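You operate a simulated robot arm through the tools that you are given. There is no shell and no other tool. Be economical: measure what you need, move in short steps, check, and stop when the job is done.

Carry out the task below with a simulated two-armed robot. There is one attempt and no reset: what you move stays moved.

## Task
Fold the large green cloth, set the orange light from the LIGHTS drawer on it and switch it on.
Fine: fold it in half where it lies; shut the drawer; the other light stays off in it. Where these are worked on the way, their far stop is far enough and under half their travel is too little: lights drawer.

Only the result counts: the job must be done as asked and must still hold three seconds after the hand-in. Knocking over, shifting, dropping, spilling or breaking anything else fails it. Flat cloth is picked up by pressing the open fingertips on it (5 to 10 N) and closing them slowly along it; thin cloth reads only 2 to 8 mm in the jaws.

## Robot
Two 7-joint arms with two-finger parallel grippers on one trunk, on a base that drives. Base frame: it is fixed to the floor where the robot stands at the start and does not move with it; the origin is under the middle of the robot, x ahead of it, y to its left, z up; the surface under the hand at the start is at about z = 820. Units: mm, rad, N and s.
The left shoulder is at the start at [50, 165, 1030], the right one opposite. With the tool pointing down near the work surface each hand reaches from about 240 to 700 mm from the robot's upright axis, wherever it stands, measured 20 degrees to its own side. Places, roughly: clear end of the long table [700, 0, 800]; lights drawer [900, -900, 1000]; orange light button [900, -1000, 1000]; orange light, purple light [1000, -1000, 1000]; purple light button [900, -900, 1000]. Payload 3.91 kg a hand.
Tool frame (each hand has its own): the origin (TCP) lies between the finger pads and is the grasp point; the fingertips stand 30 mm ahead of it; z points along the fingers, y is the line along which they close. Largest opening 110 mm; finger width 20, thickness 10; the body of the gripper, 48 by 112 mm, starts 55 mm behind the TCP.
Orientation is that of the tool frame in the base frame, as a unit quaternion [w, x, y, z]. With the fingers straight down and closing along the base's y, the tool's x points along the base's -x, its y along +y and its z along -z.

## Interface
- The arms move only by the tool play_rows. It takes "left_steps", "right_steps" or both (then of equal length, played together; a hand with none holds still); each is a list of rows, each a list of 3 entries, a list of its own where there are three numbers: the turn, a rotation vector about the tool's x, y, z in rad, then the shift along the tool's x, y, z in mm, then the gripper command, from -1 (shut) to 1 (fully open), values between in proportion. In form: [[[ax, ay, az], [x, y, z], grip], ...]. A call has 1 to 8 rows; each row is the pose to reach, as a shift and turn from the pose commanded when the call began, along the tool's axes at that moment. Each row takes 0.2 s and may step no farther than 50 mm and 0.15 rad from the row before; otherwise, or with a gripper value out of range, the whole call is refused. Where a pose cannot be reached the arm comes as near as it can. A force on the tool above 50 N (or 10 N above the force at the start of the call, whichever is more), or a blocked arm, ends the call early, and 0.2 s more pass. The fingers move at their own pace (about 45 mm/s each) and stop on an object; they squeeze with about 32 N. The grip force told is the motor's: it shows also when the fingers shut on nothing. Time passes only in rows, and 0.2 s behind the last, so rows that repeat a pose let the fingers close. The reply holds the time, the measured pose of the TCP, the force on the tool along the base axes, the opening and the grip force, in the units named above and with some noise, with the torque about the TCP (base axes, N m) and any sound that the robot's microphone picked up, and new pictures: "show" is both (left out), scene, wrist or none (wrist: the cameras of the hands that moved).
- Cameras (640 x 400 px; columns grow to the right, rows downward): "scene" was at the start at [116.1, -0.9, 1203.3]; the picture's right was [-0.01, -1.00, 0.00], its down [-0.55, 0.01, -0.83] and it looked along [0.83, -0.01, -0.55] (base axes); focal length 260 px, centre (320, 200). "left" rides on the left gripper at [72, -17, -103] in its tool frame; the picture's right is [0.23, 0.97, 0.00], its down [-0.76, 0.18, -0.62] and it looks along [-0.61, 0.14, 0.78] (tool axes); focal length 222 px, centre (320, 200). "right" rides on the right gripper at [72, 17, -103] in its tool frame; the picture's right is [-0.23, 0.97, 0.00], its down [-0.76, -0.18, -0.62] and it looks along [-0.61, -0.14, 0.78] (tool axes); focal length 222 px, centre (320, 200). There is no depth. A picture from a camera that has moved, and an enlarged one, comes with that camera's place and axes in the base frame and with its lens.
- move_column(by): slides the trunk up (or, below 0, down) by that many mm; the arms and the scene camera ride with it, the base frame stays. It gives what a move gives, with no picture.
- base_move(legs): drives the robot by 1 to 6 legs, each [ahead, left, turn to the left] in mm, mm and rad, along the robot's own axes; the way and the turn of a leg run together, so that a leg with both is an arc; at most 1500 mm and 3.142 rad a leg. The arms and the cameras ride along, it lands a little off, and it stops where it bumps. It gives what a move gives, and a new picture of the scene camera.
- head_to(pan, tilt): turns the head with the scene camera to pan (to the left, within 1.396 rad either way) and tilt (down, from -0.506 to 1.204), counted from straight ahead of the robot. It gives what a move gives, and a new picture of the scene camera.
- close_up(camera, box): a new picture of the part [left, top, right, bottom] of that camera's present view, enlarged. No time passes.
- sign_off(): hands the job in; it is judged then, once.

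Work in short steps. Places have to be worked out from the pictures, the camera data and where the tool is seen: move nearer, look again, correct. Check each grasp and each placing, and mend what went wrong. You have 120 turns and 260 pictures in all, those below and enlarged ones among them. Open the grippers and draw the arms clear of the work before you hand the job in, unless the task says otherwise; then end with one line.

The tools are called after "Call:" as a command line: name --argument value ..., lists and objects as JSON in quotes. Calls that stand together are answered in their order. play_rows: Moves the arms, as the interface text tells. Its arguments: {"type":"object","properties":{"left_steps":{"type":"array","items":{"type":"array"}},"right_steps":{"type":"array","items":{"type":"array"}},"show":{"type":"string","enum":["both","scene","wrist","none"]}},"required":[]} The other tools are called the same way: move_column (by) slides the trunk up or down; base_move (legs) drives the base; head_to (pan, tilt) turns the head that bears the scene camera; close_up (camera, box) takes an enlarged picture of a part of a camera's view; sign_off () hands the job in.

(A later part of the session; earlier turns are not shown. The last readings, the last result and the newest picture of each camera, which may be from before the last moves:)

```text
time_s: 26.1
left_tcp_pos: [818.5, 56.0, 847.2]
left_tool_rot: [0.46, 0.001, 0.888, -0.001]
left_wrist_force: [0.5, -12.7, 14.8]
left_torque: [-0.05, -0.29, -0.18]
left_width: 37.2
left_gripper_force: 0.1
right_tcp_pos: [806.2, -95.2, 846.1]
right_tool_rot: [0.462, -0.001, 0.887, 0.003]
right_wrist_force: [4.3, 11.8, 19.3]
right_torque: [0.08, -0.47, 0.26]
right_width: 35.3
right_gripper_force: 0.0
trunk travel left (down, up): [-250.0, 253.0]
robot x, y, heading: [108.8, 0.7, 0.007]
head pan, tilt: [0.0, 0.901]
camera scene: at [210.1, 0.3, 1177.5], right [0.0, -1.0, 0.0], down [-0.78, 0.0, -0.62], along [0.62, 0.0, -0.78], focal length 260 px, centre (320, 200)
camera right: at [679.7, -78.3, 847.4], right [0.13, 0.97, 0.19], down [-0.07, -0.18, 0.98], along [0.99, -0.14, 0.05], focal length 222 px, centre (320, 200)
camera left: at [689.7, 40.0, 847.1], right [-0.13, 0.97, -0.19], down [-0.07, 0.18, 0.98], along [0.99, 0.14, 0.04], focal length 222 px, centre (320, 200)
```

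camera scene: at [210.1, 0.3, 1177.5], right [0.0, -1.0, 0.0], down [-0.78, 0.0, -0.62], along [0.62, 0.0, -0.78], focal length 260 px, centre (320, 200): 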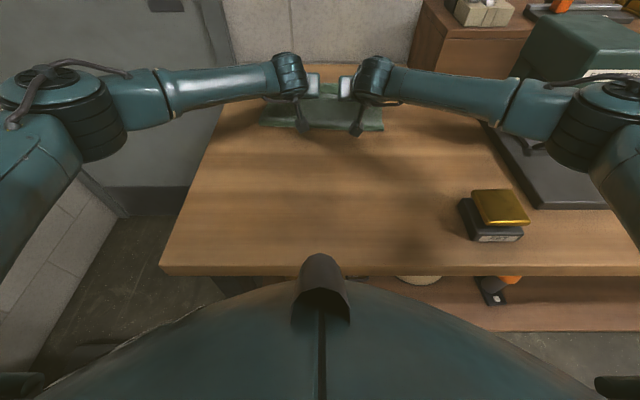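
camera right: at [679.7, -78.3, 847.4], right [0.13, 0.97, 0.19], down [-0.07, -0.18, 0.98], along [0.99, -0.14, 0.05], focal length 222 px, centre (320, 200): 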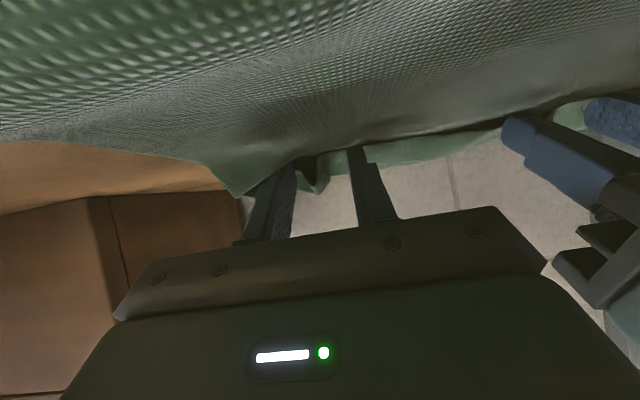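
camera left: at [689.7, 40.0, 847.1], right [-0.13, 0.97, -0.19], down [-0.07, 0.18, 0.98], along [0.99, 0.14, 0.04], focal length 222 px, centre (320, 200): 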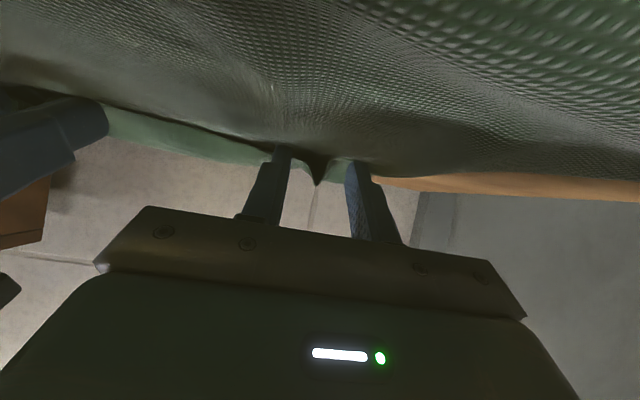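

The cloth spreads with the fingers. I open a little more, then lift straight up 80 mm.

Call:
play_rows --right_steps '[[[0, 0, 0], [-0.7, 0, -0.5], -0.1], [[0, 0, 0], [-1.2, 0, -1], 0.0], [[0, 0, 0], [-1.2, 0, -1], 0.1], [[0, 0, 0], [-8, 0, -6], 0.1], [[0, 0, 0], [-33, 0, -23], 0.1], [[0, 0, 0], [-65, 0, -47], 0.1]]' --left_steps '[[[0, 0, 0], [0, 0, 0], -0.1], [[0, 0, 0], [-0.5, 0, -0.4], 0.0], [[0, 0, 0], [-0.5, 0, -0.4], 0.1], [[0, 0, 0], [-8, 0, -6], 0.1], [[0, 0, 0], [-33, 0, -23], 0.1], [[0, 0, 0], [-65, 0, -47], 0.1]]' --show "both"

```text
time_s: 27.6
left_tcp_pos: [820.9, 57.2, 921.9]
left_tool_rot: [0.456, 0.0, 0.89, 0.001]
left_wrist_force: [-0.7, -0.9, 0.6]
left_torque: [0.02, -0.01, -0.02]
left_width: 60.8
left_gripper_force: 0.2
right_tcp_pos: [806.7, -97.6, 919.2]
right_tool_rot: [0.457, 0.001, 0.889, 0.0]
right_wrist_force: [-0.6, -0.2, -0.8]
right_torque: [0.03, 0.01, -0.01]
right_width: 60.4
right_gripper_force: 0.2
trunk travel left (down, up): [-250.0, 253.0]
robot x, y, heading: [111.8, -1.7, -0.002]
head pan, tilt: [0.0, 0.901]
camera scene: at [212.9, 0.3, 1176.9], right [0.0, -1.0, 0.0], down [-0.78, 0.0, -0.62], along [0.62, 0.0, -0.78], focal length 260 px, centre (320, 200)
camera right: at [679.8, -80.9, 921.2], right [0.13, 0.97, 0.19], down [-0.06, -0.18, 0.98], along [0.99, -0.14, 0.04], focal length 222 px, centre (320, 200)
camera left: at [692.3, 40.6, 923.3], right [-0.13, 0.97, -0.18], down [-0.06, 0.18, 0.98], along [0.99, 0.14, 0.04], focal length 222 px, centre (320, 200)
```

scene: 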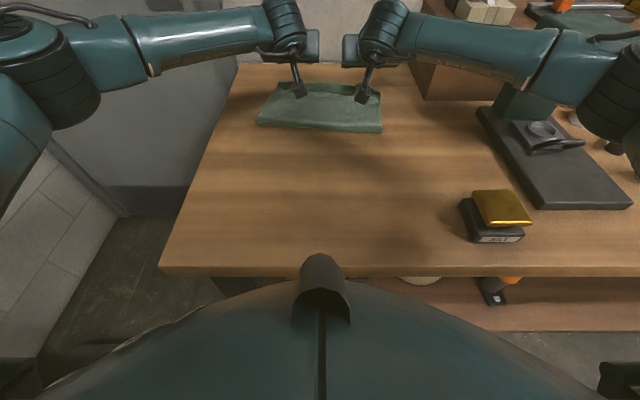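
right: 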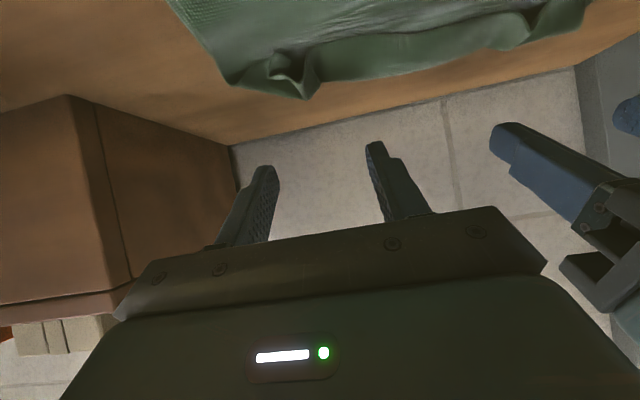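
left: 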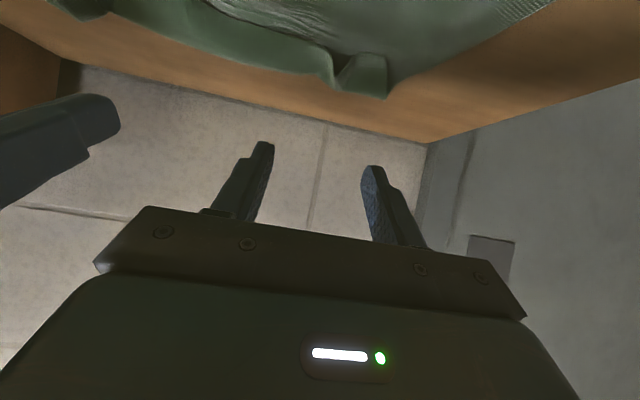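

Released. I draw both hands back and up to see the result.

Call:
play_rows --right_steps '[[[0, 0.15, 0], [12, -12, -40], 0.5], [[0, 0.3, 0], [24, -25, -80], 0.5], [[0, 0.45, 0], [36, -37, -120], 0.5], [[0, 0.6, 0], [45, -50, -160], 0.5], [[0, 0.75, 0], [60, -62, -200], 0.5]]' --left_steps '[[[0, 0.15, 0], [12, 12, -40], 0.5], [[0, 0.3, 0], [24, 25, -80], 0.5], [[0, 0.45, 0], [36, 37, -120], 0.5], [[0, 0.6, 0], [45, 50, -160], 0.5], [[0, 0.75, 0], [60, 62, -200], 0.5]]' --show "both"

Call:
close_up --camera "scene" --box '[220, 50, 420, 175]'

```text
time_s: 28.8
left_tcp_pos: [621.8, 120.2, 989.6]
left_tool_rot: [0.099, 0.0, 0.995, 0.001]
left_wrist_force: [0.3, 0.0, -0.3]
left_torque: [-0.02, 0.04, 0.03]
left_width: 82.8
left_gripper_force: 0.2
right_tcp_pos: [609.7, -160.0, 989.9]
right_tool_rot: [0.098, -0.001, 0.995, 0.0]
right_wrist_force: [-0.4, 1.0, 0.2]
right_torque: [-0.02, -0.02, -0.04]
right_width: 82.6
right_gripper_force: 0.1
trunk travel left (down, up): [-250.0, 253.0]
robot x, y, heading: [112.2, -2.2, 0.0]
head pan, tilt: [0.0, 0.901]
camera scene: at [213.2, 0.3, 1177.0], right [0.0, -1.0, 0.0], down [-0.78, 0.0, -0.62], along [0.62, 0.0, -0.78], focal length 260 px, centre (320, 200)
camera right: at [518.2, -143.4, 1078.4], right [0.22, 0.97, 0.04], down [0.62, -0.18, 0.76], along [0.75, -0.14, -0.65], focal length 222 px, centre (320, 200)
camera left: at [529.3, 103.1, 1077.1], right [-0.22, 0.97, -0.04], down [0.62, 0.18, 0.76], along [0.75, 0.14, -0.65], focal length 222 px, centre (320, 200)
```

scene: 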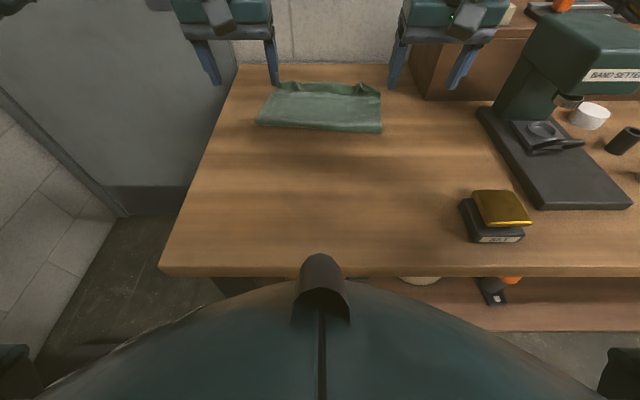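
right: 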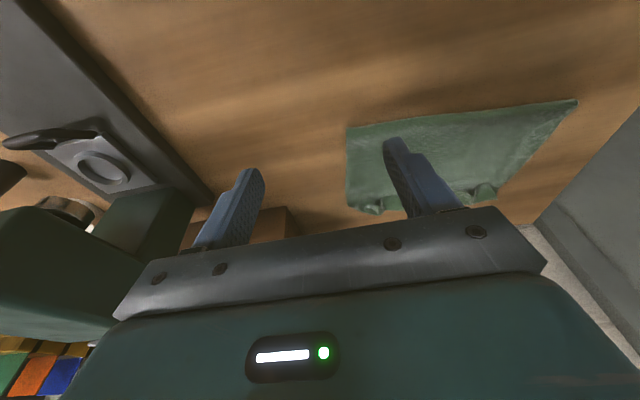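
left: 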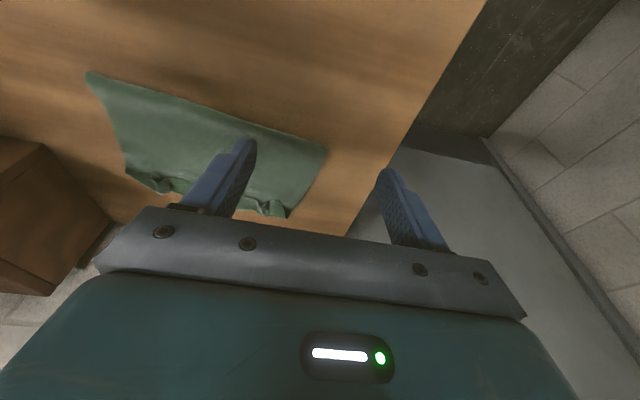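

```text
3.20 times, centred on (320, 112) of scene
camera zoom: at [213.2, 0.3, 1177.0], right [0.0, -1.0, 0.0], down [-0.78, 0.0, -0.62], along [0.62, 0.0, -0.78], focal length 831 px, centre (320, 480)
```

zoom: 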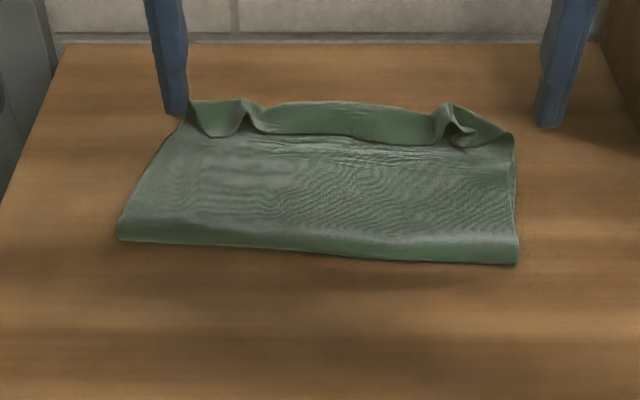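

The fold is basically good, but a ~20 mm hem along the far edge looks curled. I bring the right wrist camera closer to judge it.

Call:
play_rows --right_steps '[[[0, -0.08, 0], [-31, 28, 16], 0.5], [[0, -0.16, 0], [-63, 56, 33], 0.5], [[0, -0.24, 0], [-94, 84, 49], 0.5], [[0, -0.32, 0], [-126, 112, 66], 0.5], [[0, -0.4, 0], [-157, 140, 82], 0.5]]' --show "none"

Call:
close_up --camera "right" --box '[160, 0, 480, 200]'

```text
time_s: 29.9
left_tcp_pos: [623.4, 118.9, 989.8]
left_tool_rot: [0.099, -0.001, 0.995, 0.0]
left_wrist_force: [0.0, 1.1, -1.2]
left_torque: [-0.03, 0.0, -0.01]
left_width: 82.3
left_gripper_force: 0.0
right_tcp_pos: [781.4, -19.7, 939.6]
right_tool_rot: [0.296, -0.001, 0.955, 0.001]
right_wrist_force: [0.0, 0.6, 0.9]
right_torque: [0.01, 0.0, -0.03]
right_width: 82.6
right_gripper_force: 0.1
trunk travel left (down, up): [-250.0, 253.0]
robot x, y, heading: [113.4, 0.4, -0.003]
head pan, tilt: [0.0, 0.901]
```

```text
2.00 times, centred on (320, 100) of right
camera zoom: at [662.0, -2.9, 984.9], right [0.19, 0.97, 0.13], down [0.28, -0.18, 0.94], along [0.94, -0.14, -0.3], focal length 444 px, centre (320, 400)
```

zoom: 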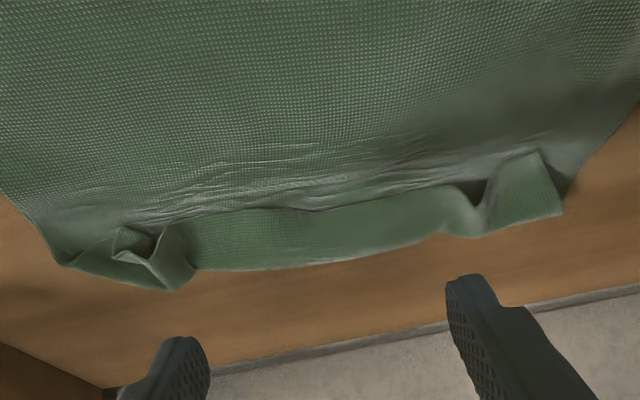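

The layers coincide within ~2–3 cm (right side fold at ~668, far edge ~838) with a narrow hem turned in; the fold is good and I leave it. Now retract the right hand and back away from the table before driving right to the drawer.

Call:
play_rows --right_steps '[[[0, 0.12, 0], [10, -28, -40], 0.5], [[0, 0.24, 0], [20, -56, -80], 0.5], [[0, 0.36, 0], [30, -84, -120], 0.5], [[0, 0.48, 0], [40, -112, -160], 0.5], [[0, 0.6, 0], [50, -140, -200], 0.5]]' --left_steps '[[[0, 0.04, 0], [0, 0, -10], 0.5], [[0, 0.08, 0], [0, 0, -20], 0.5], [[0, 0.12, 0], [10, 0, -30], 0.5], [[0, 0.16, 0], [20, 0, -30], 0.5], [[0, 0.2, 0], [30, 0, -30], 0.5]]' --show "none"

Call:
base_move --legs '[[-450, 0, 0], [0, -850, 0]]'

Call:
head_to --pan 0.0 --tilt 0.3

```text
time_s: 31.1
left_tcp_pos: [586.8, 119.5, 1015.5]
left_tool_rot: [0.0, 0.0, 1.0, 0.001]
left_wrist_force: [-0.5, 0.3, 0.8]
left_torque: [0.0, 0.02, 0.0]
left_width: 82.5
left_gripper_force: 0.1
right_tcp_pos: [624.2, -158.1, 1076.1]
right_tool_rot: [0.0, 0.0, 1.0, 0.0]
right_wrist_force: [0.9, -0.5, 0.0]
right_torque: [0.0, 0.03, 0.0]
right_width: 82.5
right_gripper_force: 0.2
trunk travel left (down, up): [-250.0, 253.0]
robot x, y, heading: [108.5, -1.3, -0.001]
head pan, tilt: [0.0, 0.901]
```

```text
time_s: 41.3
left_tcp_pos: [138.1, -730.7, 1014.2]
left_tool_rot: [0.0, -0.001, 1.0, 0.0]
left_wrist_force: [-0.3, -0.4, -0.7]
left_torque: [0.0, 0.03, 0.0]
left_width: 82.3
left_gripper_force: 0.1
right_tcp_pos: [173.9, -1009.1, 1075.7]
right_tool_rot: [0.0, 0.0, 1.0, 0.001]
right_wrist_force: [-0.3, 0.5, -0.7]
right_torque: [-0.04, 0.01, 0.02]
right_width: 82.4
right_gripper_force: 0.0
trunk travel left (down, up): [-250.0, 253.0]
robot x, y, heading: [-339.2, -853.4, -0.0]
head pan, tilt: [0.0, 0.901]
camera scene: at [-236.8, -851.9, 1177.0], right [0.0, -1.0, 0.0], down [-0.78, 0.0, -0.62], along [0.62, 0.0, -0.78], focal length 260 px, centre (320, 200)
```

scene: 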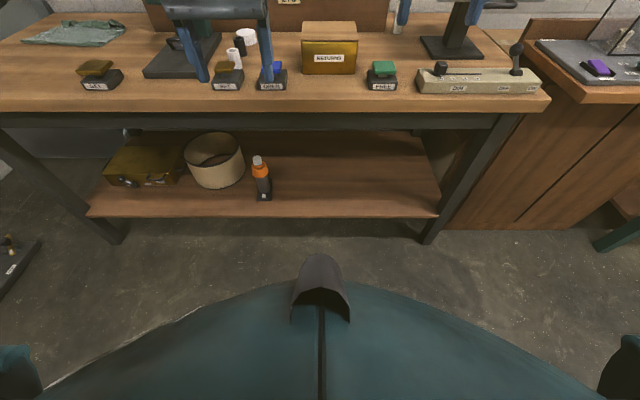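

```text
time_s: 42.3
left_tcp_pos: [137.8, -730.1, 1015.0]
left_tool_rot: [0.0, -0.002, 1.0, 0.0]
left_wrist_force: [0.3, -0.3, -0.3]
left_torque: [0.0, 0.04, 0.03]
left_width: 82.4
left_gripper_force: 0.0
right_tcp_pos: [175.4, -1009.4, 1075.4]
right_tool_rot: [0.0, -0.001, 1.0, 0.0]
right_wrist_force: [0.6, -0.6, 0.0]
right_torque: [-0.02, 0.0, 0.0]
right_width: 82.4
right_gripper_force: 0.0
trunk travel left (down, up): [-250.0, 253.0]
robot x, y, heading: [-341.4, -856.5, 0.001]
head pan, tilt: [0.0, 0.3]
camera scene: at [-218.9, -851.8, 1229.2], right [0.0, -1.0, 0.0], down [-0.3, 0.0, -0.95], along [0.95, 0.0, -0.3], focal length 260 px, centre (320, 200)
```

scene: 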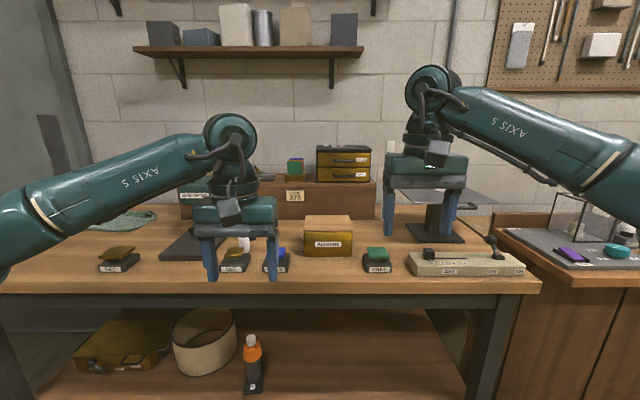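

Call:
close_up --camera "scene" --box '[280, 135, 400, 210]'

Call:
close_up --camera "scene" --box '[60, 170, 540, 320]'

```text
5.33 times, centred on (340, 172) of scene
camera zoom: at [-218.9, -851.8, 1229.2], right [0.0, -1.0, 0.0], down [-0.3, 0.0, -0.95], along [0.95, 0.0, -0.3], focal length 1385 px, centre (213, 347)
```

zoom: 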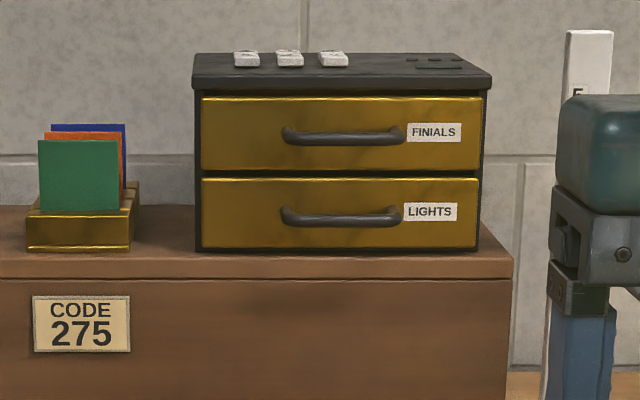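

```text
1.33 times, centred on (300, 245) of scene
camera zoom: at [-218.9, -851.8, 1229.2], right [0.0, -1.0, 0.0], down [-0.3, 0.0, -0.95], along [0.95, 0.0, -0.3], focal length 346 px, centre (347, 140)
```

zoom: 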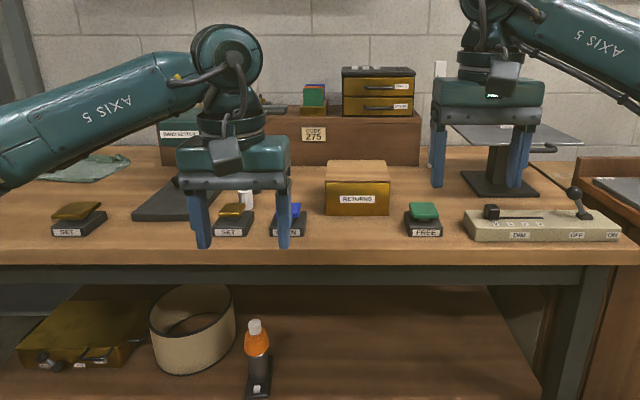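

The LIGHTS drawer is the lower one; handle bar about (810, -950, 1009), horizontal. I turn the right hand to point forward with fingers closing vertically, and tuck the left hand back, while still clear of the table.

Call:
play_rows --right_steps '[[[-0.086, -0.086, 0.086], [0, 0, 0], 0.0], [[-0.172, -0.172, 0.172], [0, 0, 0], 0.0], [[-0.259, -0.259, 0.259], [0, 0, 0], 0.0], [[-0.345, -0.345, 0.345], [0, 0, 0], 0.0], [[-0.432, -0.432, 0.432], [0, 0, 0], 0.0], [[-0.518, -0.518, 0.518], [0, 0, 0], 0.0], [[-0.604, -0.604, 0.604], [0, 0, 0], 0.0]]' --left_steps '[[[0, 0, 0], [25, 10, -20], 0.5], [[0, 0, 0], [50, 20, -40], 0.5], [[0, 0, 0], [75, 30, -60], 0.5], [[0, 0, 0], [100, 40, -80], 0.5], [[0, 0, 0], [125, 50, -100], 0.5], [[0, 0, 0], [150, 60, -120], 0.5], [[0, 0, 0], [150, 60, -120], 0.5]]' --show "none"

Call:
play_rows --right_steps '[[[-0.086, -0.086, 0.086], [0, 0, 0], 0.0], [[-0.172, -0.172, 0.172], [0, 0, 0], 0.0], [[-0.259, -0.259, 0.259], [0, 0, 0], 0.0], [[-0.345, -0.345, 0.345], [0, 0, 0], 0.0], [[-0.432, -0.432, 0.432], [0, 0, 0], 0.0], [[-0.518, -0.518, 0.518], [0, 0, 0], 0.0], [[-0.605, -0.605, 0.605], [0, 0, 0], 0.0], [[-0.605, -0.605, 0.605], [0, 0, 0], 0.0]]' --show "both"

```text
time_s: 43.9
left_tcp_pos: [-14.1, -671.5, 1134.0]
left_tool_rot: [0.0, -0.002, 1.0, 0.0]
left_wrist_force: [-0.5, 0.1, 0.3]
left_torque: [0.0, 0.03, 0.04]
left_width: 82.5
left_gripper_force: 0.2
right_tcp_pos: [174.3, -1009.3, 1075.2]
right_tool_rot: [0.288, 0.288, 0.866, 0.29]
right_wrist_force: [-0.7, -0.1, 0.3]
right_torque: [-0.02, -0.03, 0.0]
right_width: 55.1
right_gripper_force: 0.0
trunk travel left (down, up): [-250.0, 253.0]
robot x, y, heading: [-338.3, -848.4, 0.002]
head pan, tilt: [0.0, 0.3]
```

```text
time_s: 45.7
left_tcp_pos: [-14.5, -671.5, 1133.8]
left_tool_rot: [0.0, -0.002, 1.0, 0.0]
left_wrist_force: [0.4, 0.9, 0.2]
left_torque: [-0.02, 0.02, -0.02]
left_width: 82.4
left_gripper_force: 0.0
right_tcp_pos: [176.4, -1009.3, 1075.7]
right_tool_rot: [0.476, 0.477, 0.563, 0.478]
right_wrist_force: [0.3, -0.2, -0.3]
right_torque: [0.01, 0.03, -0.01]
right_width: 55.2
right_gripper_force: 0.1
right hand out of reach, approached as far as the arm can: row 7, 8
trunk travel left (down, up): [-250.0, 253.0]
robot x, y, heading: [-337.3, -854.9, -0.001]
head pan, tilt: [0.0, 0.3]
camera scene: at [-219.0, -851.8, 1229.3], right [0.0, -1.0, 0.0], down [-0.3, 0.0, -0.96], along [0.96, 0.0, -0.3], focal length 260 px, centre (320, 200)
camera right: at [66.8, -945.2, 1096.7], right [0.1, -0.14, 0.99], down [-0.56, -0.82, -0.06], along [0.82, -0.55, -0.16], focal length 222 px, centre (320, 200)
```

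scene: 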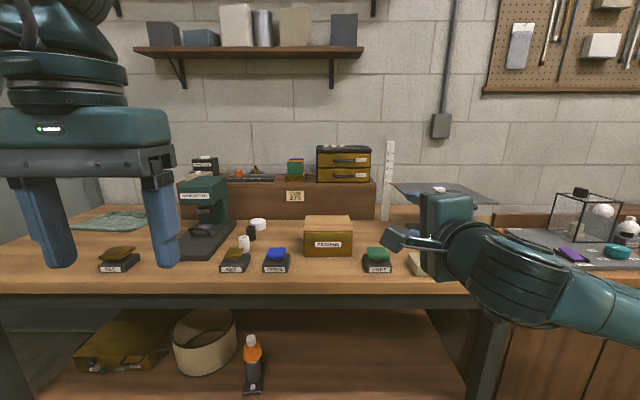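
right: 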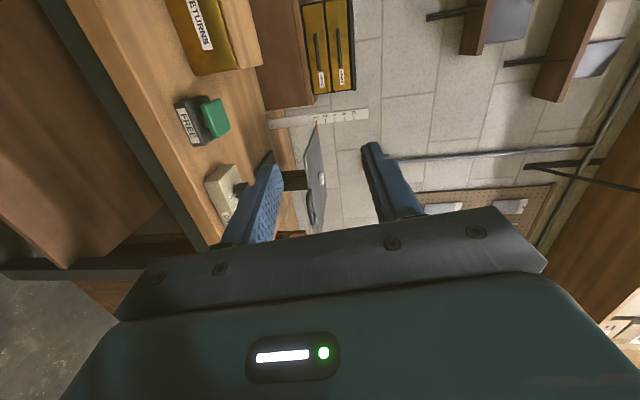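

The hand now points forward (about 5° off, fixable when extended). Drive 55 mm left and 440 mm forward toward the table in front of the drawer.

Call:
base_move --legs '[[0, 55, 0], [440, 0, 0]]'

Call:
close_up --camera "scene" --box '[300, 60, 560, 222]'

```text
time_s: 49.1
left_tcp_pos: [420.9, -611.4, 1133.4]
left_tool_rot: [0.001, -0.005, 1.0, 0.0]
left_wrist_force: [0.4, -0.6, -0.1]
left_torque: [-0.01, 0.02, -0.02]
left_width: 82.5
left_gripper_force: 0.0
right_tcp_pos: [613.1, -948.8, 1076.0]
right_tool_rot: [0.474, 0.474, 0.566, 0.479]
right_wrist_force: [0.1, 0.0, 0.7]
right_torque: [0.01, 0.01, 0.0]
right_width: 54.8
right_gripper_force: 0.1
trunk travel left (down, up): [-250.0, 253.0]
robot x, y, heading: [96.1, -795.4, 0.012]
head pan, tilt: [0.0, 0.3]
camera scene: at [216.8, -793.5, 1229.2], right [0.01, -1.0, 0.0], down [-0.3, 0.0, -0.96], along [0.96, 0.01, -0.3], focal length 260 px, centre (320, 200)
```

scene: 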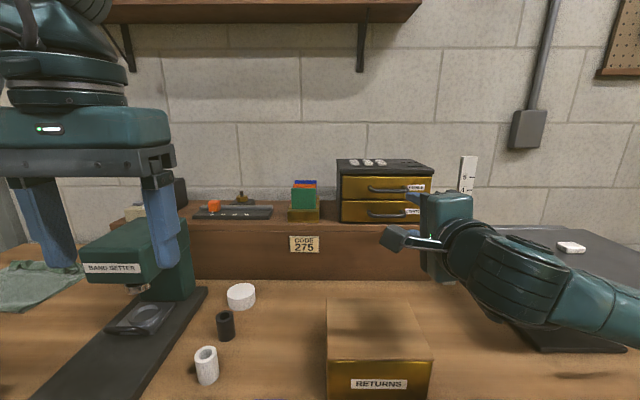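

```text
2.46 times, centred on (430, 141) of scene
camera zoom: at [216.8, -793.5, 1229.2], right [0.01, -1.0, 0.0], down [-0.3, 0.0, -0.96], along [0.96, 0.01, -0.3], focal length 639 px, centre (49, 345)
```

zoom: 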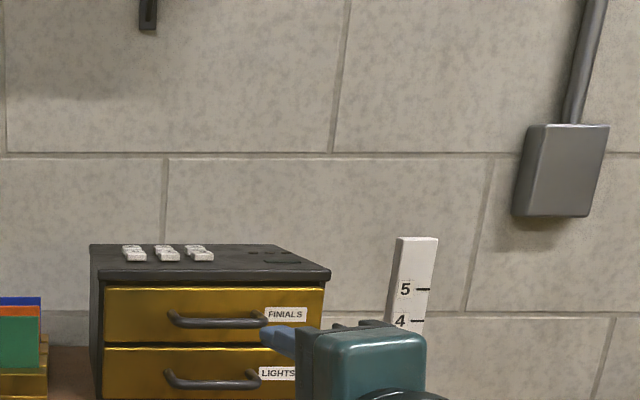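

Triangulated handle centre ≈ (786, -943, 1014). I lower and extend the right hand to ~50 mm before it, and see whether the orientation gets corrected on the way.

Call:
play_rows --right_steps '[[[0, 0, 0], [0, -20, 30], 0.0], [[0, 0, 0], [0, -40, 60], 0.0], [[0, 0, 0], [0, -62, 90], 0.0], [[0, 0, 0], [0, -62, 90], 0.0]]' --show "both"

```text
time_s: 50.1
left_tcp_pos: [420.1, -613.7, 1135.0]
left_tool_rot: [0.0, -0.005, 1.0, 0.002]
left_wrist_force: [-0.3, 0.7, -0.2]
left_torque: [0.02, 0.04, 0.0]
left_width: 82.6
left_gripper_force: 0.1
right_tcp_pos: [695.6, -923.0, 1034.8]
right_tool_rot: [0.475, 0.483, 0.566, 0.47]
right_wrist_force: [-0.6, 0.4, 0.1]
right_torque: [-0.01, 0.0, 0.03]
right_width: 54.9
right_gripper_force: 0.0
right hand out of reach, approached as far as the arm can: row 1, 2, 3, 4
trunk travel left (down, up): [-250.0, 253.0]
robot x, y, heading: [100.2, -798.5, 0.008]
head pan, tilt: [0.0, 0.3]
camera scene: at [216.1, -794.6, 1229.4], right [0.01, -1.0, 0.0], down [-0.3, 0.0, -0.96], along [0.96, 0.01, -0.3], focal length 260 px, centre (320, 200)
camera right: at [588.0, -858.4, 1057.3], right [0.11, -0.14, 0.98], down [-0.57, -0.82, -0.05], along [0.81, -0.56, -0.17], focal length 222 px, centre (320, 200)
```

scene: 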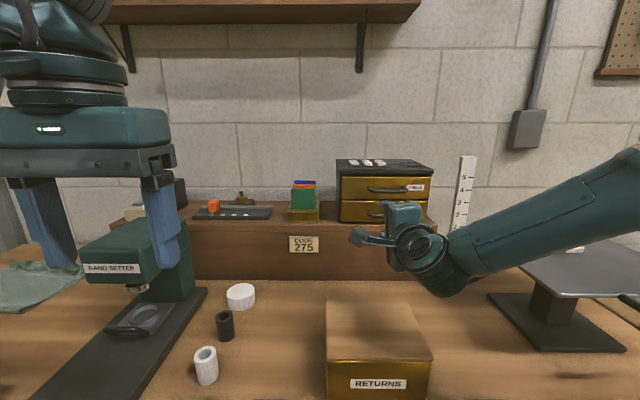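
right: 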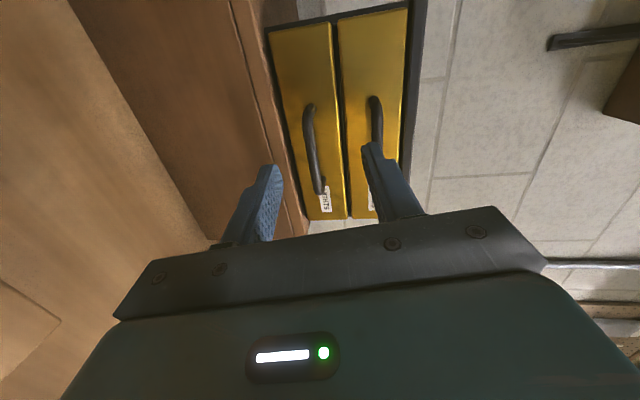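

A wrist limit keeps the hand ~6° off. I accept a slightly rotated orientation and command that so the position can be met: 50 mm before the handle.

Call:
play_rows --right_steps '[[[0.06, 0.06, -0.06], [2, 0, 0], 0.0], [[0.12, 0.12, -0.12], [4, 0, 10], 0.0], [[0.12, 0.12, -0.12], [6, 0, 20], 0.0], [[0.12, 0.12, -0.12], [6, 0, 20], 0.0]]' --show "both"

```text
time_s: 51.1
left_tcp_pos: [420.0, -611.0, 1135.0]
left_tool_rot: [0.001, -0.005, 1.0, 0.0]
left_wrist_force: [0.3, -0.8, 0.3]
left_torque: [0.0, 0.0, 0.0]
left_width: 82.4
left_gripper_force: 0.1
right_tcp_pos: [713.5, -914.2, 1030.1]
right_tool_rot: [0.438, 0.437, 0.648, 0.444]
right_wrist_force: [-0.5, 0.0, 0.3]
right_torque: [0.0, 0.0, 0.0]
right_width: 55.1
right_gripper_force: 0.0
trunk travel left (down, up): [-250.0, 253.0]
robot x, y, heading: [99.4, -796.4, 0.011]
head pan, tilt: [0.0, 0.3]
camera scene: at [216.5, -793.4, 1229.3], right [0.01, -1.0, 0.0], down [-0.3, 0.0, -0.96], along [0.96, 0.01, -0.3], focal length 260 px, centre (320, 200)
camera right: at [600.1, -861.0, 1057.7], right [0.23, 0.0, 0.97], down [-0.45, -0.89, 0.11], along [0.86, -0.46, -0.2], focal length 222 px, centre (320, 200)
```

scene: 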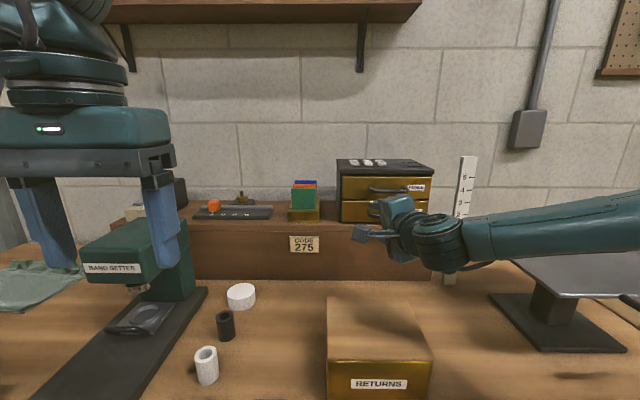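
right: 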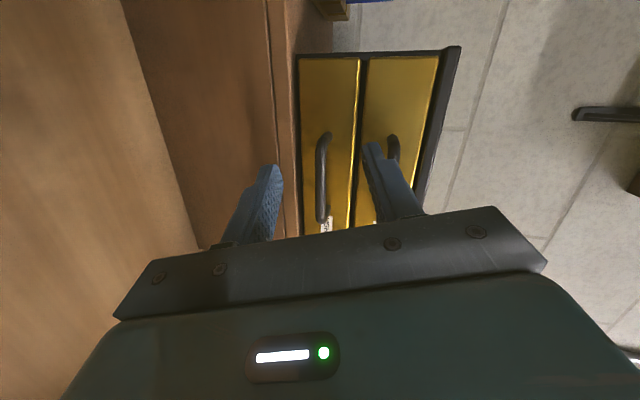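

This pose is reachable and the handle is confirmed at (786,-938,1013). I turn partly back (halving the error) and align the tips in front of the bar.

Call:
play_rows --right_steps '[[[-0.04, -0.04, 0.04], [-15, -8, 8], 0.0], [[-0.08, -0.08, 0.08], [-28, -16, 14], 0.0], [[-0.08, -0.08, 0.08], [-28, -16, 14], 0.0]]' --show "both"

```text
time_s: 52.0
left_tcp_pos: [419.9, -611.5, 1133.8]
left_tool_rot: [-0.001, -0.005, 1.0, 0.0]
left_wrist_force: [-0.7, -0.6, 1.0]
left_torque: [-0.01, -0.02, -0.01]
left_width: 82.6
left_gripper_force: 0.0
right_tcp_pos: [722.9, -927.5, 1023.5]
right_tool_rot: [0.452, 0.45, 0.621, 0.455]
right_wrist_force: [-0.1, 0.2, 0.4]
right_torque: [-0.01, 0.0, 0.0]
right_width: 55.1
right_gripper_force: 0.1
right hand out of reach, approached as far as the arm can: row 2, 3
trunk travel left (down, up): [-250.0, 253.0]
robot x, y, heading: [95.4, -797.3, 0.009]
head pan, tilt: [0.0, 0.3]
camera scene: at [216.5, -793.4, 1229.3], right [0.01, -1.0, 0.0], down [-0.3, 0.0, -0.96], along [0.96, 0.01, -0.3], focal length 260 px, centre (320, 200)
camera right: at [611.4, -870.8, 1047.8], right [0.19, -0.05, 0.98], down [-0.49, -0.87, 0.05], along [0.85, -0.49, -0.19], focal length 222 px, centre (320, 200)
```

scene: 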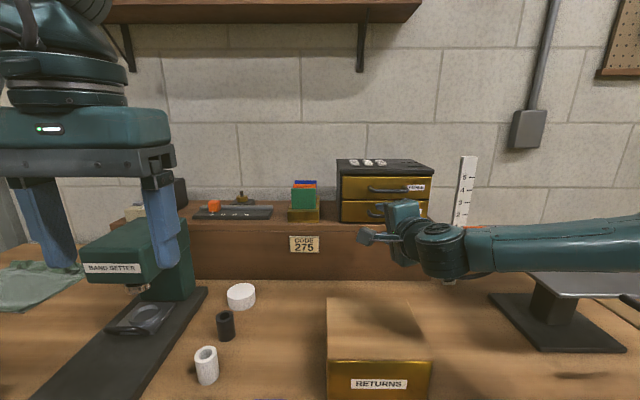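
right: 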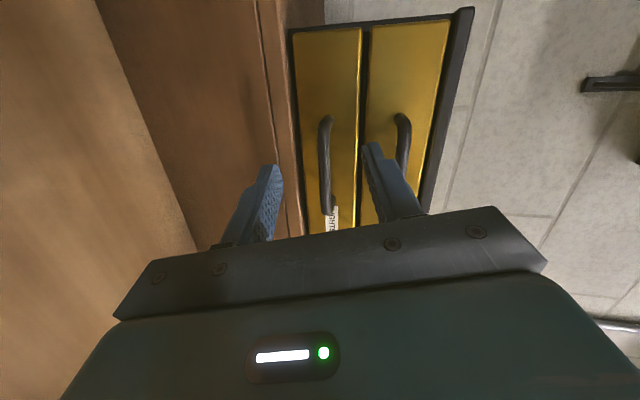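

The wrist bend is limiting because the elbow is too folded; backing the base off straightens the arm. I back 90 mm and re-extend the hand with the orientation correction.

Call:
base_move --legs '[[-90, 0, 0]]'

Call:
play_rows --right_steps '[[[0, 0, 0], [-10, 2, 30], 0.0], [[-0.04, -0.04, 0.04], [-20, 4, 60], 0.0], [[-0.09, -0.09, 0.09], [-34.7, 7, 90], 0.0], [[-0.13, -0.13, 0.13], [-34.7, 7, 97], 0.0], [[-0.13, -0.13, 0.13], [-34.7, 7, 97], 0.0]]' --show "both"

```text
time_s: 53.0
left_tcp_pos: [333.0, -611.9, 1133.9]
left_tool_rot: [0.0, -0.006, 1.0, 0.0]
left_wrist_force: [-0.6, 0.4, 0.3]
left_torque: [0.0, -0.05, -0.02]
left_width: 82.3
left_gripper_force: 0.2
right_tcp_pos: [636.4, -927.4, 1022.8]
right_tool_rot: [0.451, 0.449, 0.622, 0.456]
right_wrist_force: [-0.6, 0.3, 0.6]
right_torque: [0.02, 0.05, -0.02]
right_width: 55.0
right_gripper_force: 0.1
trunk travel left (down, up): [-250.0, 253.0]
robot x, y, heading: [10.8, -793.3, 0.011]
head pan, tilt: [0.0, 0.3]
camera scene: at [129.2, -794.2, 1229.4], right [0.01, -1.0, 0.0], down [-0.29, 0.0, -0.96], along [0.96, 0.01, -0.29], focal length 260 px, centre (320, 200)
```

scene: 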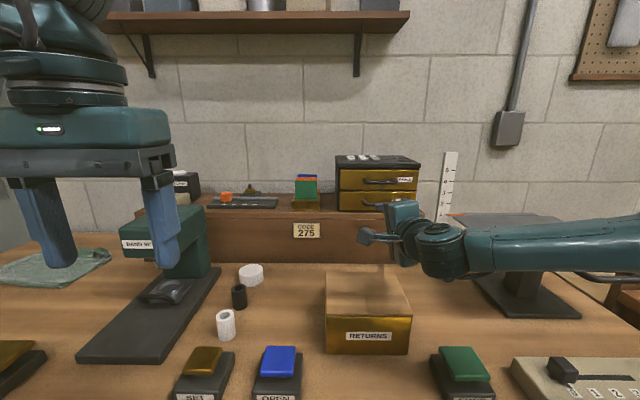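

```text
time_s: 54.2
left_tcp_pos: [333.9, -612.0, 1132.8]
left_tool_rot: [0.001, -0.006, 1.0, 0.0]
left_wrist_force: [-0.1, 0.6, 0.9]
left_torque: [0.01, 0.01, -0.03]
left_width: 82.5
left_gripper_force: 0.1
right_tcp_pos: [708.0, -965.5, 1039.3]
right_tool_rot: [0.459, 0.457, 0.59, 0.481]
right_wrist_force: [0.2, 0.8, 1.0]
right_torque: [-0.02, 0.01, 0.03]
right_width: 55.0
right_gripper_force: 0.0
right hand out of reach, approached as far as the arm can: row 2, 3, 4, 5
trunk travel left (down, up): [-250.0, 253.0]
robot x, y, heading: [7.1, -795.5, 0.014]
head pan, tilt: [0.0, 0.3]
camera scene: at [129.9, -794.4, 1229.2], right [0.01, -1.0, 0.0], down [-0.3, 0.0, -0.96], along [0.96, 0.01, -0.3], focal length 260 px, centre (320, 200)
camera right: at [596.0, -907.8, 1060.9], right [0.13, -0.11, 0.99], down [-0.51, -0.86, -0.02], along [0.85, -0.5, -0.17], focal length 222 px, centre (320, 200)
```

scene: 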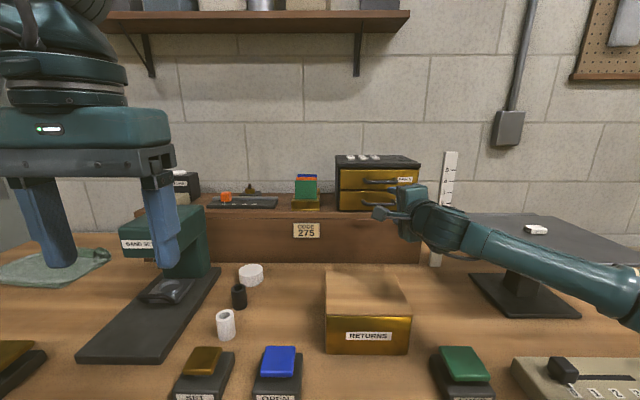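
right: 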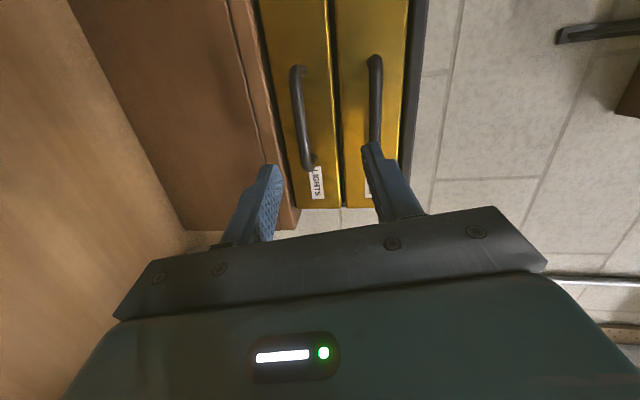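

The present orientation (≈10° off) is good enough to pinch the bar. I keep it and just translate to right in front of the bar.

Call:
play_rows --right_steps '[[[0.02, 0.02, -0.02], [8, -8, 15], 0.0], [[0.03, 0.03, -0.03], [16, -16, 30], 0.0], [[0.03, 0.03, -0.03], [16, -16, 37], 0.0], [[0.03, 0.03, -0.03], [16, -16, 37], 0.0]]' --show "wrist"

Call:
close_up --camera "right" --box '[200, 60, 440, 210]'

```text
time_s: 55.2
left_tcp_pos: [334.1, -610.9, 1134.5]
left_tool_rot: [0.0, -0.006, 1.0, 0.001]
left_wrist_force: [0.2, 0.3, 0.0]
left_torque: [0.01, 0.0, 0.01]
left_width: 82.3
left_gripper_force: 0.2
right_tcp_pos: [739.7, -946.6, 1017.2]
right_tool_rot: [0.451, 0.448, 0.612, 0.471]
right_wrist_force: [-0.3, -0.4, 0.4]
right_torque: [0.0, 0.02, 0.03]
right_width: 54.7
right_gripper_force: 0.0
trunk travel left (down, up): [-250.0, 253.0]
robot x, y, heading: [9.9, -795.3, 0.014]
head pan, tilt: [0.0, 0.3]
camera right: at [627.0, -891.4, 1040.7], right [0.16, -0.07, 0.98], down [-0.48, -0.88, 0.02], along [0.86, -0.48, -0.18], focal length 222 px, centre (320, 200)
```

right: 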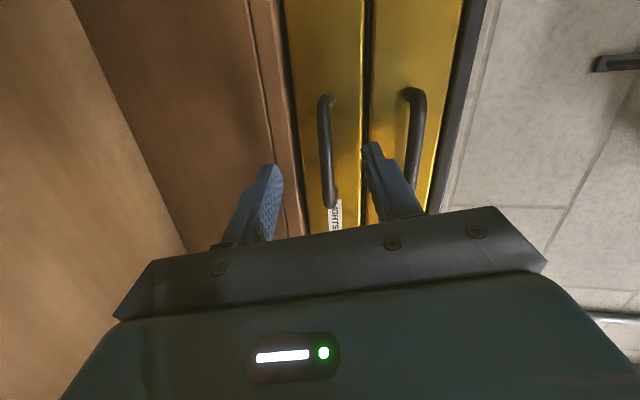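

```text
2.67 times, centred on (320, 135) of right
camera zoom: at [627.0, -891.4, 1040.7], right [0.16, -0.07, 0.98], down [-0.48, -0.88, 0.02], along [0.86, -0.48, -0.18], focal length 592 px, centre (320, 373)
```

zoom: 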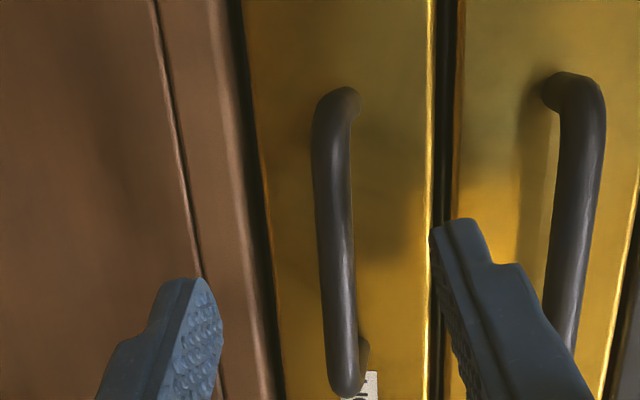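

Bar at z≈1015, centred between the fingertips. I narrow the opening to 40 mm and advance 30 mm.

Call:
play_rows --right_steps '[[[0, 0, 0], [0, 0, 0], -0.27], [[0, 0, 0], [-2, 2, 9], -0.27], [[0, 0, 0], [-4, 4.4, 19], -0.27], [[0, 0, 0], [-6.2, 6.6, 29], -0.27]]' --show "none"

Call:
close_up --camera "right" --box '[200, 60, 440, 210]'

```text
time_s: 56.2
left_tcp_pos: [333.3, -612.1, 1134.0]
left_tool_rot: [0.0, -0.006, 1.0, 0.001]
left_wrist_force: [0.4, 0.3, 0.0]
left_torque: [0.01, 0.01, -0.01]
left_width: 82.5
left_gripper_force: 0.1
right_tcp_pos: [770.9, -947.0, 1020.5]
right_tool_rot: [0.451, 0.448, 0.612, 0.471]
right_wrist_force: [-1.4, 0.4, -0.2]
right_torque: [0.02, -0.02, -0.02]
right_width: 40.2
right_gripper_force: 0.1
trunk travel left (down, up): [-250.0, 253.0]
robot x, y, heading: [8.8, -794.0, 0.012]
head pan, tilt: [0.0, 0.3]
```

```text
2.67 times, centred on (320, 135) of right
camera zoom: at [657.2, -892.3, 1044.2], right [0.16, -0.07, 0.98], down [-0.48, -0.88, 0.02], along [0.86, -0.48, -0.18], focal length 592 px, centre (320, 373)
```

zoom: 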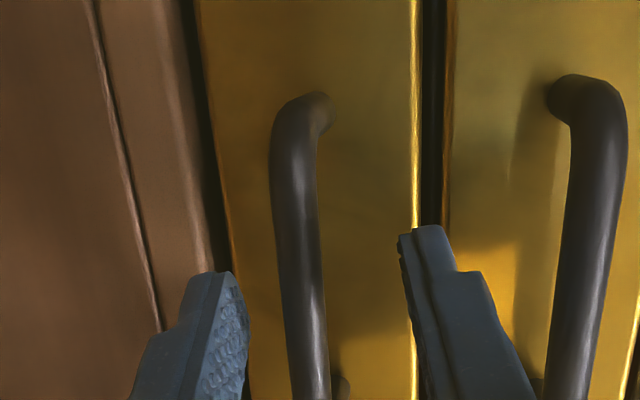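

Bar is between the fingers, tips at x≈800. Close.

Call:
play_rows --right_steps '[[[0, 0, 0], [0, 0, 0], -0.6], [[0, 0, 0], [0, 0, 0], -1], [[0, 0, 0], [0, 0, 0], -1], [[0, 0, 0], [0, 0, 0], -1]]' --show "wrist"

```text
time_s: 57.2
left_tcp_pos: [334.0, -611.3, 1134.4]
left_tool_rot: [0.0, -0.007, 1.0, 0.001]
left_wrist_force: [0.1, 0.2, -0.2]
left_torque: [0.0, -0.02, 0.02]
left_width: 82.4
left_gripper_force: 0.0
right_tcp_pos: [769.4, -946.9, 1017.4]
right_tool_rot: [0.448, 0.451, 0.612, 0.47]
right_wrist_force: [-11.1, -0.1, -15.2]
right_torque: [0.87, 0.18, -0.44]
right_width: 12.4
right_gripper_force: 44.6
trunk travel left (down, up): [-250.0, 253.0]
robot x, y, heading: [8.8, -791.7, 0.01]
head pan, tilt: [0.0, 0.3]
camera right: at [657.4, -892.6, 1041.5], right [0.17, -0.07, 0.98], down [-0.48, -0.88, 0.02], along [0.86, -0.48, -0.18], focal length 222 px, centre (320, 200)
```

right: 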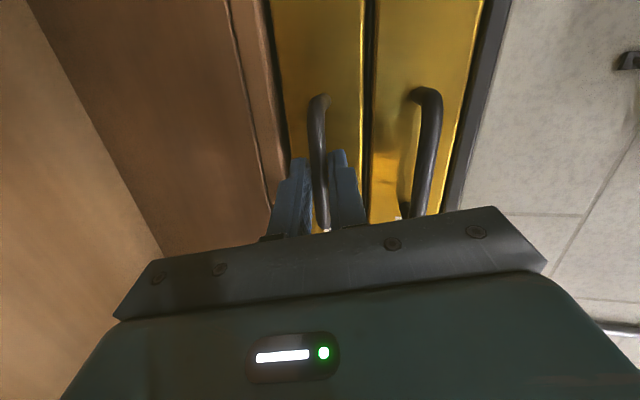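

Gripped the bar (12.4 mm). Pull back 40 mm and check whether it slides or is locked.

Call:
play_rows --right_steps '[[[0, 0, 0], [2, -4, -9], -1], [[0, 0, 0], [4, -5.5, -19], -1], [[0, 0, 0], [6, -6.7, -29], -1], [[0, 0, 0], [8, -8, -39], -1]]' --show "both"

```text
time_s: 58.2
left_tcp_pos: [334.4, -611.9, 1133.5]
left_tool_rot: [-0.001, -0.006, 1.0, 0.0]
left_wrist_force: [-0.8, 0.3, 0.4]
left_torque: [-0.04, 0.0, 0.02]
left_width: 82.4
left_gripper_force: 0.2
right_tcp_pos: [729.3, -947.8, 1017.1]
right_tool_rot: [0.45, 0.449, 0.611, 0.471]
right_wrist_force: [-1.4, -2.8, -8.3]
right_torque: [1.0, 0.1, 0.01]
right_width: 12.3
right_gripper_force: 45.3
trunk travel left (down, up): [-250.0, 253.0]
robot x, y, heading: [13.0, -795.4, 0.009]
head pan, tilt: [0.0, 0.3]
camera scene: at [130.7, -794.9, 1229.2], right [0.01, -1.0, 0.0], down [-0.3, 0.0, -0.95], along [0.95, 0.01, -0.3], focal length 260 px, centre (320, 200)
camera right: at [617.4, -892.6, 1040.7], right [0.16, -0.07, 0.98], down [-0.48, -0.88, 0.02], along [0.86, -0.48, -0.18], focal length 222 px, centre (320, 200)
```

scene: 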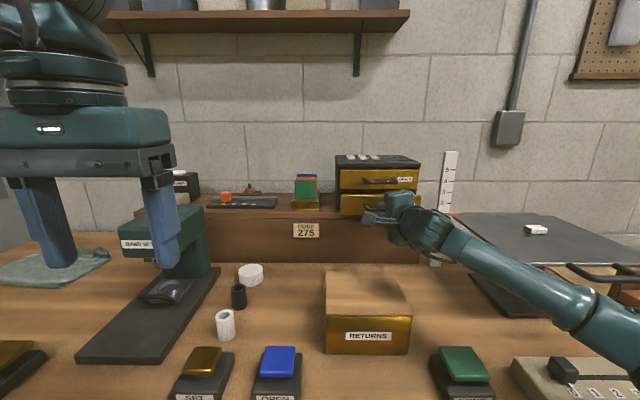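
right: 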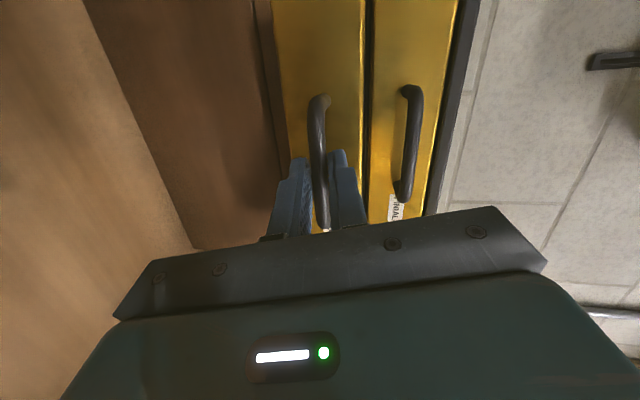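

The drawer slides freely. Pull further by backing the base 80 mm.

Call:
base_move --legs '[[-80, 0, 0]]'

```text
time_s: 59.3
left_tcp_pos: [255.6, -613.3, 1134.9]
left_tool_rot: [0.0, -0.007, 1.0, 0.001]
left_wrist_force: [-0.4, -0.4, -0.2]
left_torque: [0.01, 0.0, 0.02]
left_width: 82.4
left_gripper_force: 0.0
right_tcp_pos: [651.0, -947.9, 1016.5]
right_tool_rot: [0.45, 0.449, 0.612, 0.471]
right_wrist_force: [-0.6, -4.1, -5.9]
right_torque: [0.93, 0.05, -0.64]
right_width: 12.7
right_gripper_force: 44.5
trunk travel left (down, up): [-250.0, 253.0]
robot x, y, heading: [-67.6, -797.4, 0.012]
head pan, tilt: [0.0, 0.3]
camera scene: at [51.8, -795.8, 1229.2], right [0.01, -1.0, 0.0], down [-0.3, 0.0, -0.96], along [0.96, 0.01, -0.3], focal length 260 px, centre (320, 200)
```

scene: 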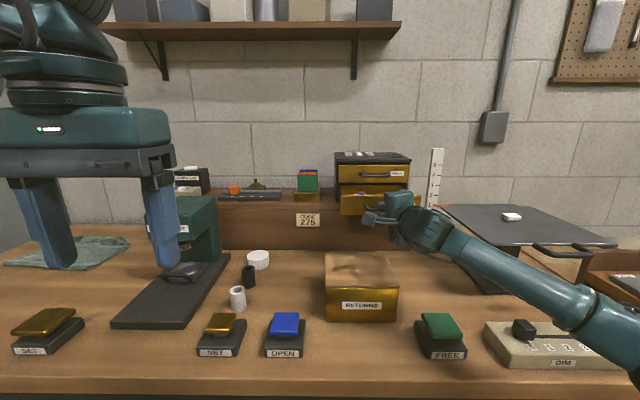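

Opened ~118 mm; pull on with the arm in small steps to the stop.

Call:
play_rows --right_steps '[[[0, 0, 0], [2, -1, -10], -1], [[0, 0, 0], [4, -2.4, -19], -1], [[0, 0, 0], [6, -3.7, -29], -1], [[0, 0, 0], [8, -5, -39], -1], [[0, 0, 0], [9.6, -6, -48], -1]]' --show "scene"

```text
time_s: 60.5
left_tcp_pos: [253.4, -613.5, 1134.4]
left_tool_rot: [-0.001, -0.006, 1.0, 0.0]
left_wrist_force: [0.2, 1.0, -0.1]
left_torque: [-0.03, 0.02, 0.01]
left_width: 82.4
left_gripper_force: 0.0
right_tcp_pos: [600.4, -952.1, 1016.1]
right_tool_rot: [0.448, 0.448, 0.614, 0.47]
right_wrist_force: [0.2, 0.9, -0.5]
right_torque: [-0.01, -0.01, 0.03]
right_width: 0.0
right_gripper_force: 38.1
right hand out of reach, approached as far as the arm can: row 5
trunk travel left (down, up): [-250.0, 253.0]
robot x, y, heading: [-67.3, -795.3, 0.015]
head pan, tilt: [0.0, 0.3]
camera scene: at [50.8, -795.4, 1229.1], right [0.01, -1.0, 0.0], down [-0.3, 0.0, -0.96], along [0.96, 0.01, -0.3], focal length 260 px, centre (320, 200)
```

scene: 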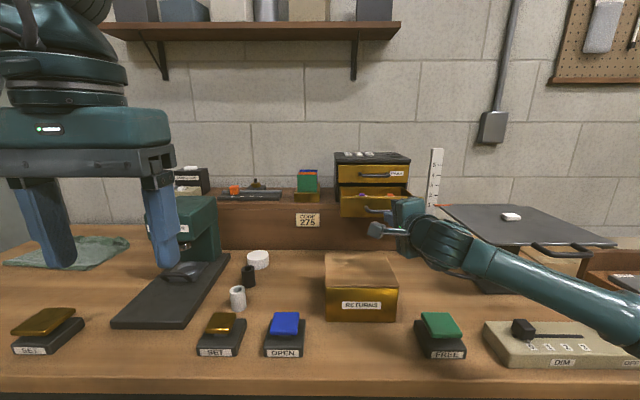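

The hand slid off – the drawer reached its stop. Look closely.

Call:
close_up --camera "scene" --box '[300, 140, 460, 240]'

```text
4.00 times, centred on (380, 190) of scene
camera zoom: at [50.8, -795.4, 1229.1], right [0.01, -1.0, 0.0], down [-0.3, 0.0, -0.96], along [0.96, 0.01, -0.3], focal length 1039 px, centre (80, 240)
```

zoom: 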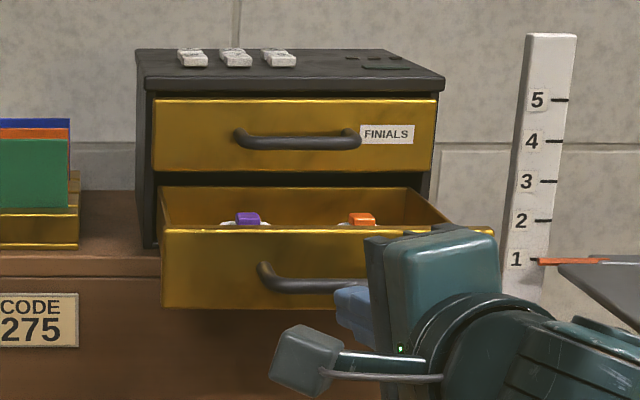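

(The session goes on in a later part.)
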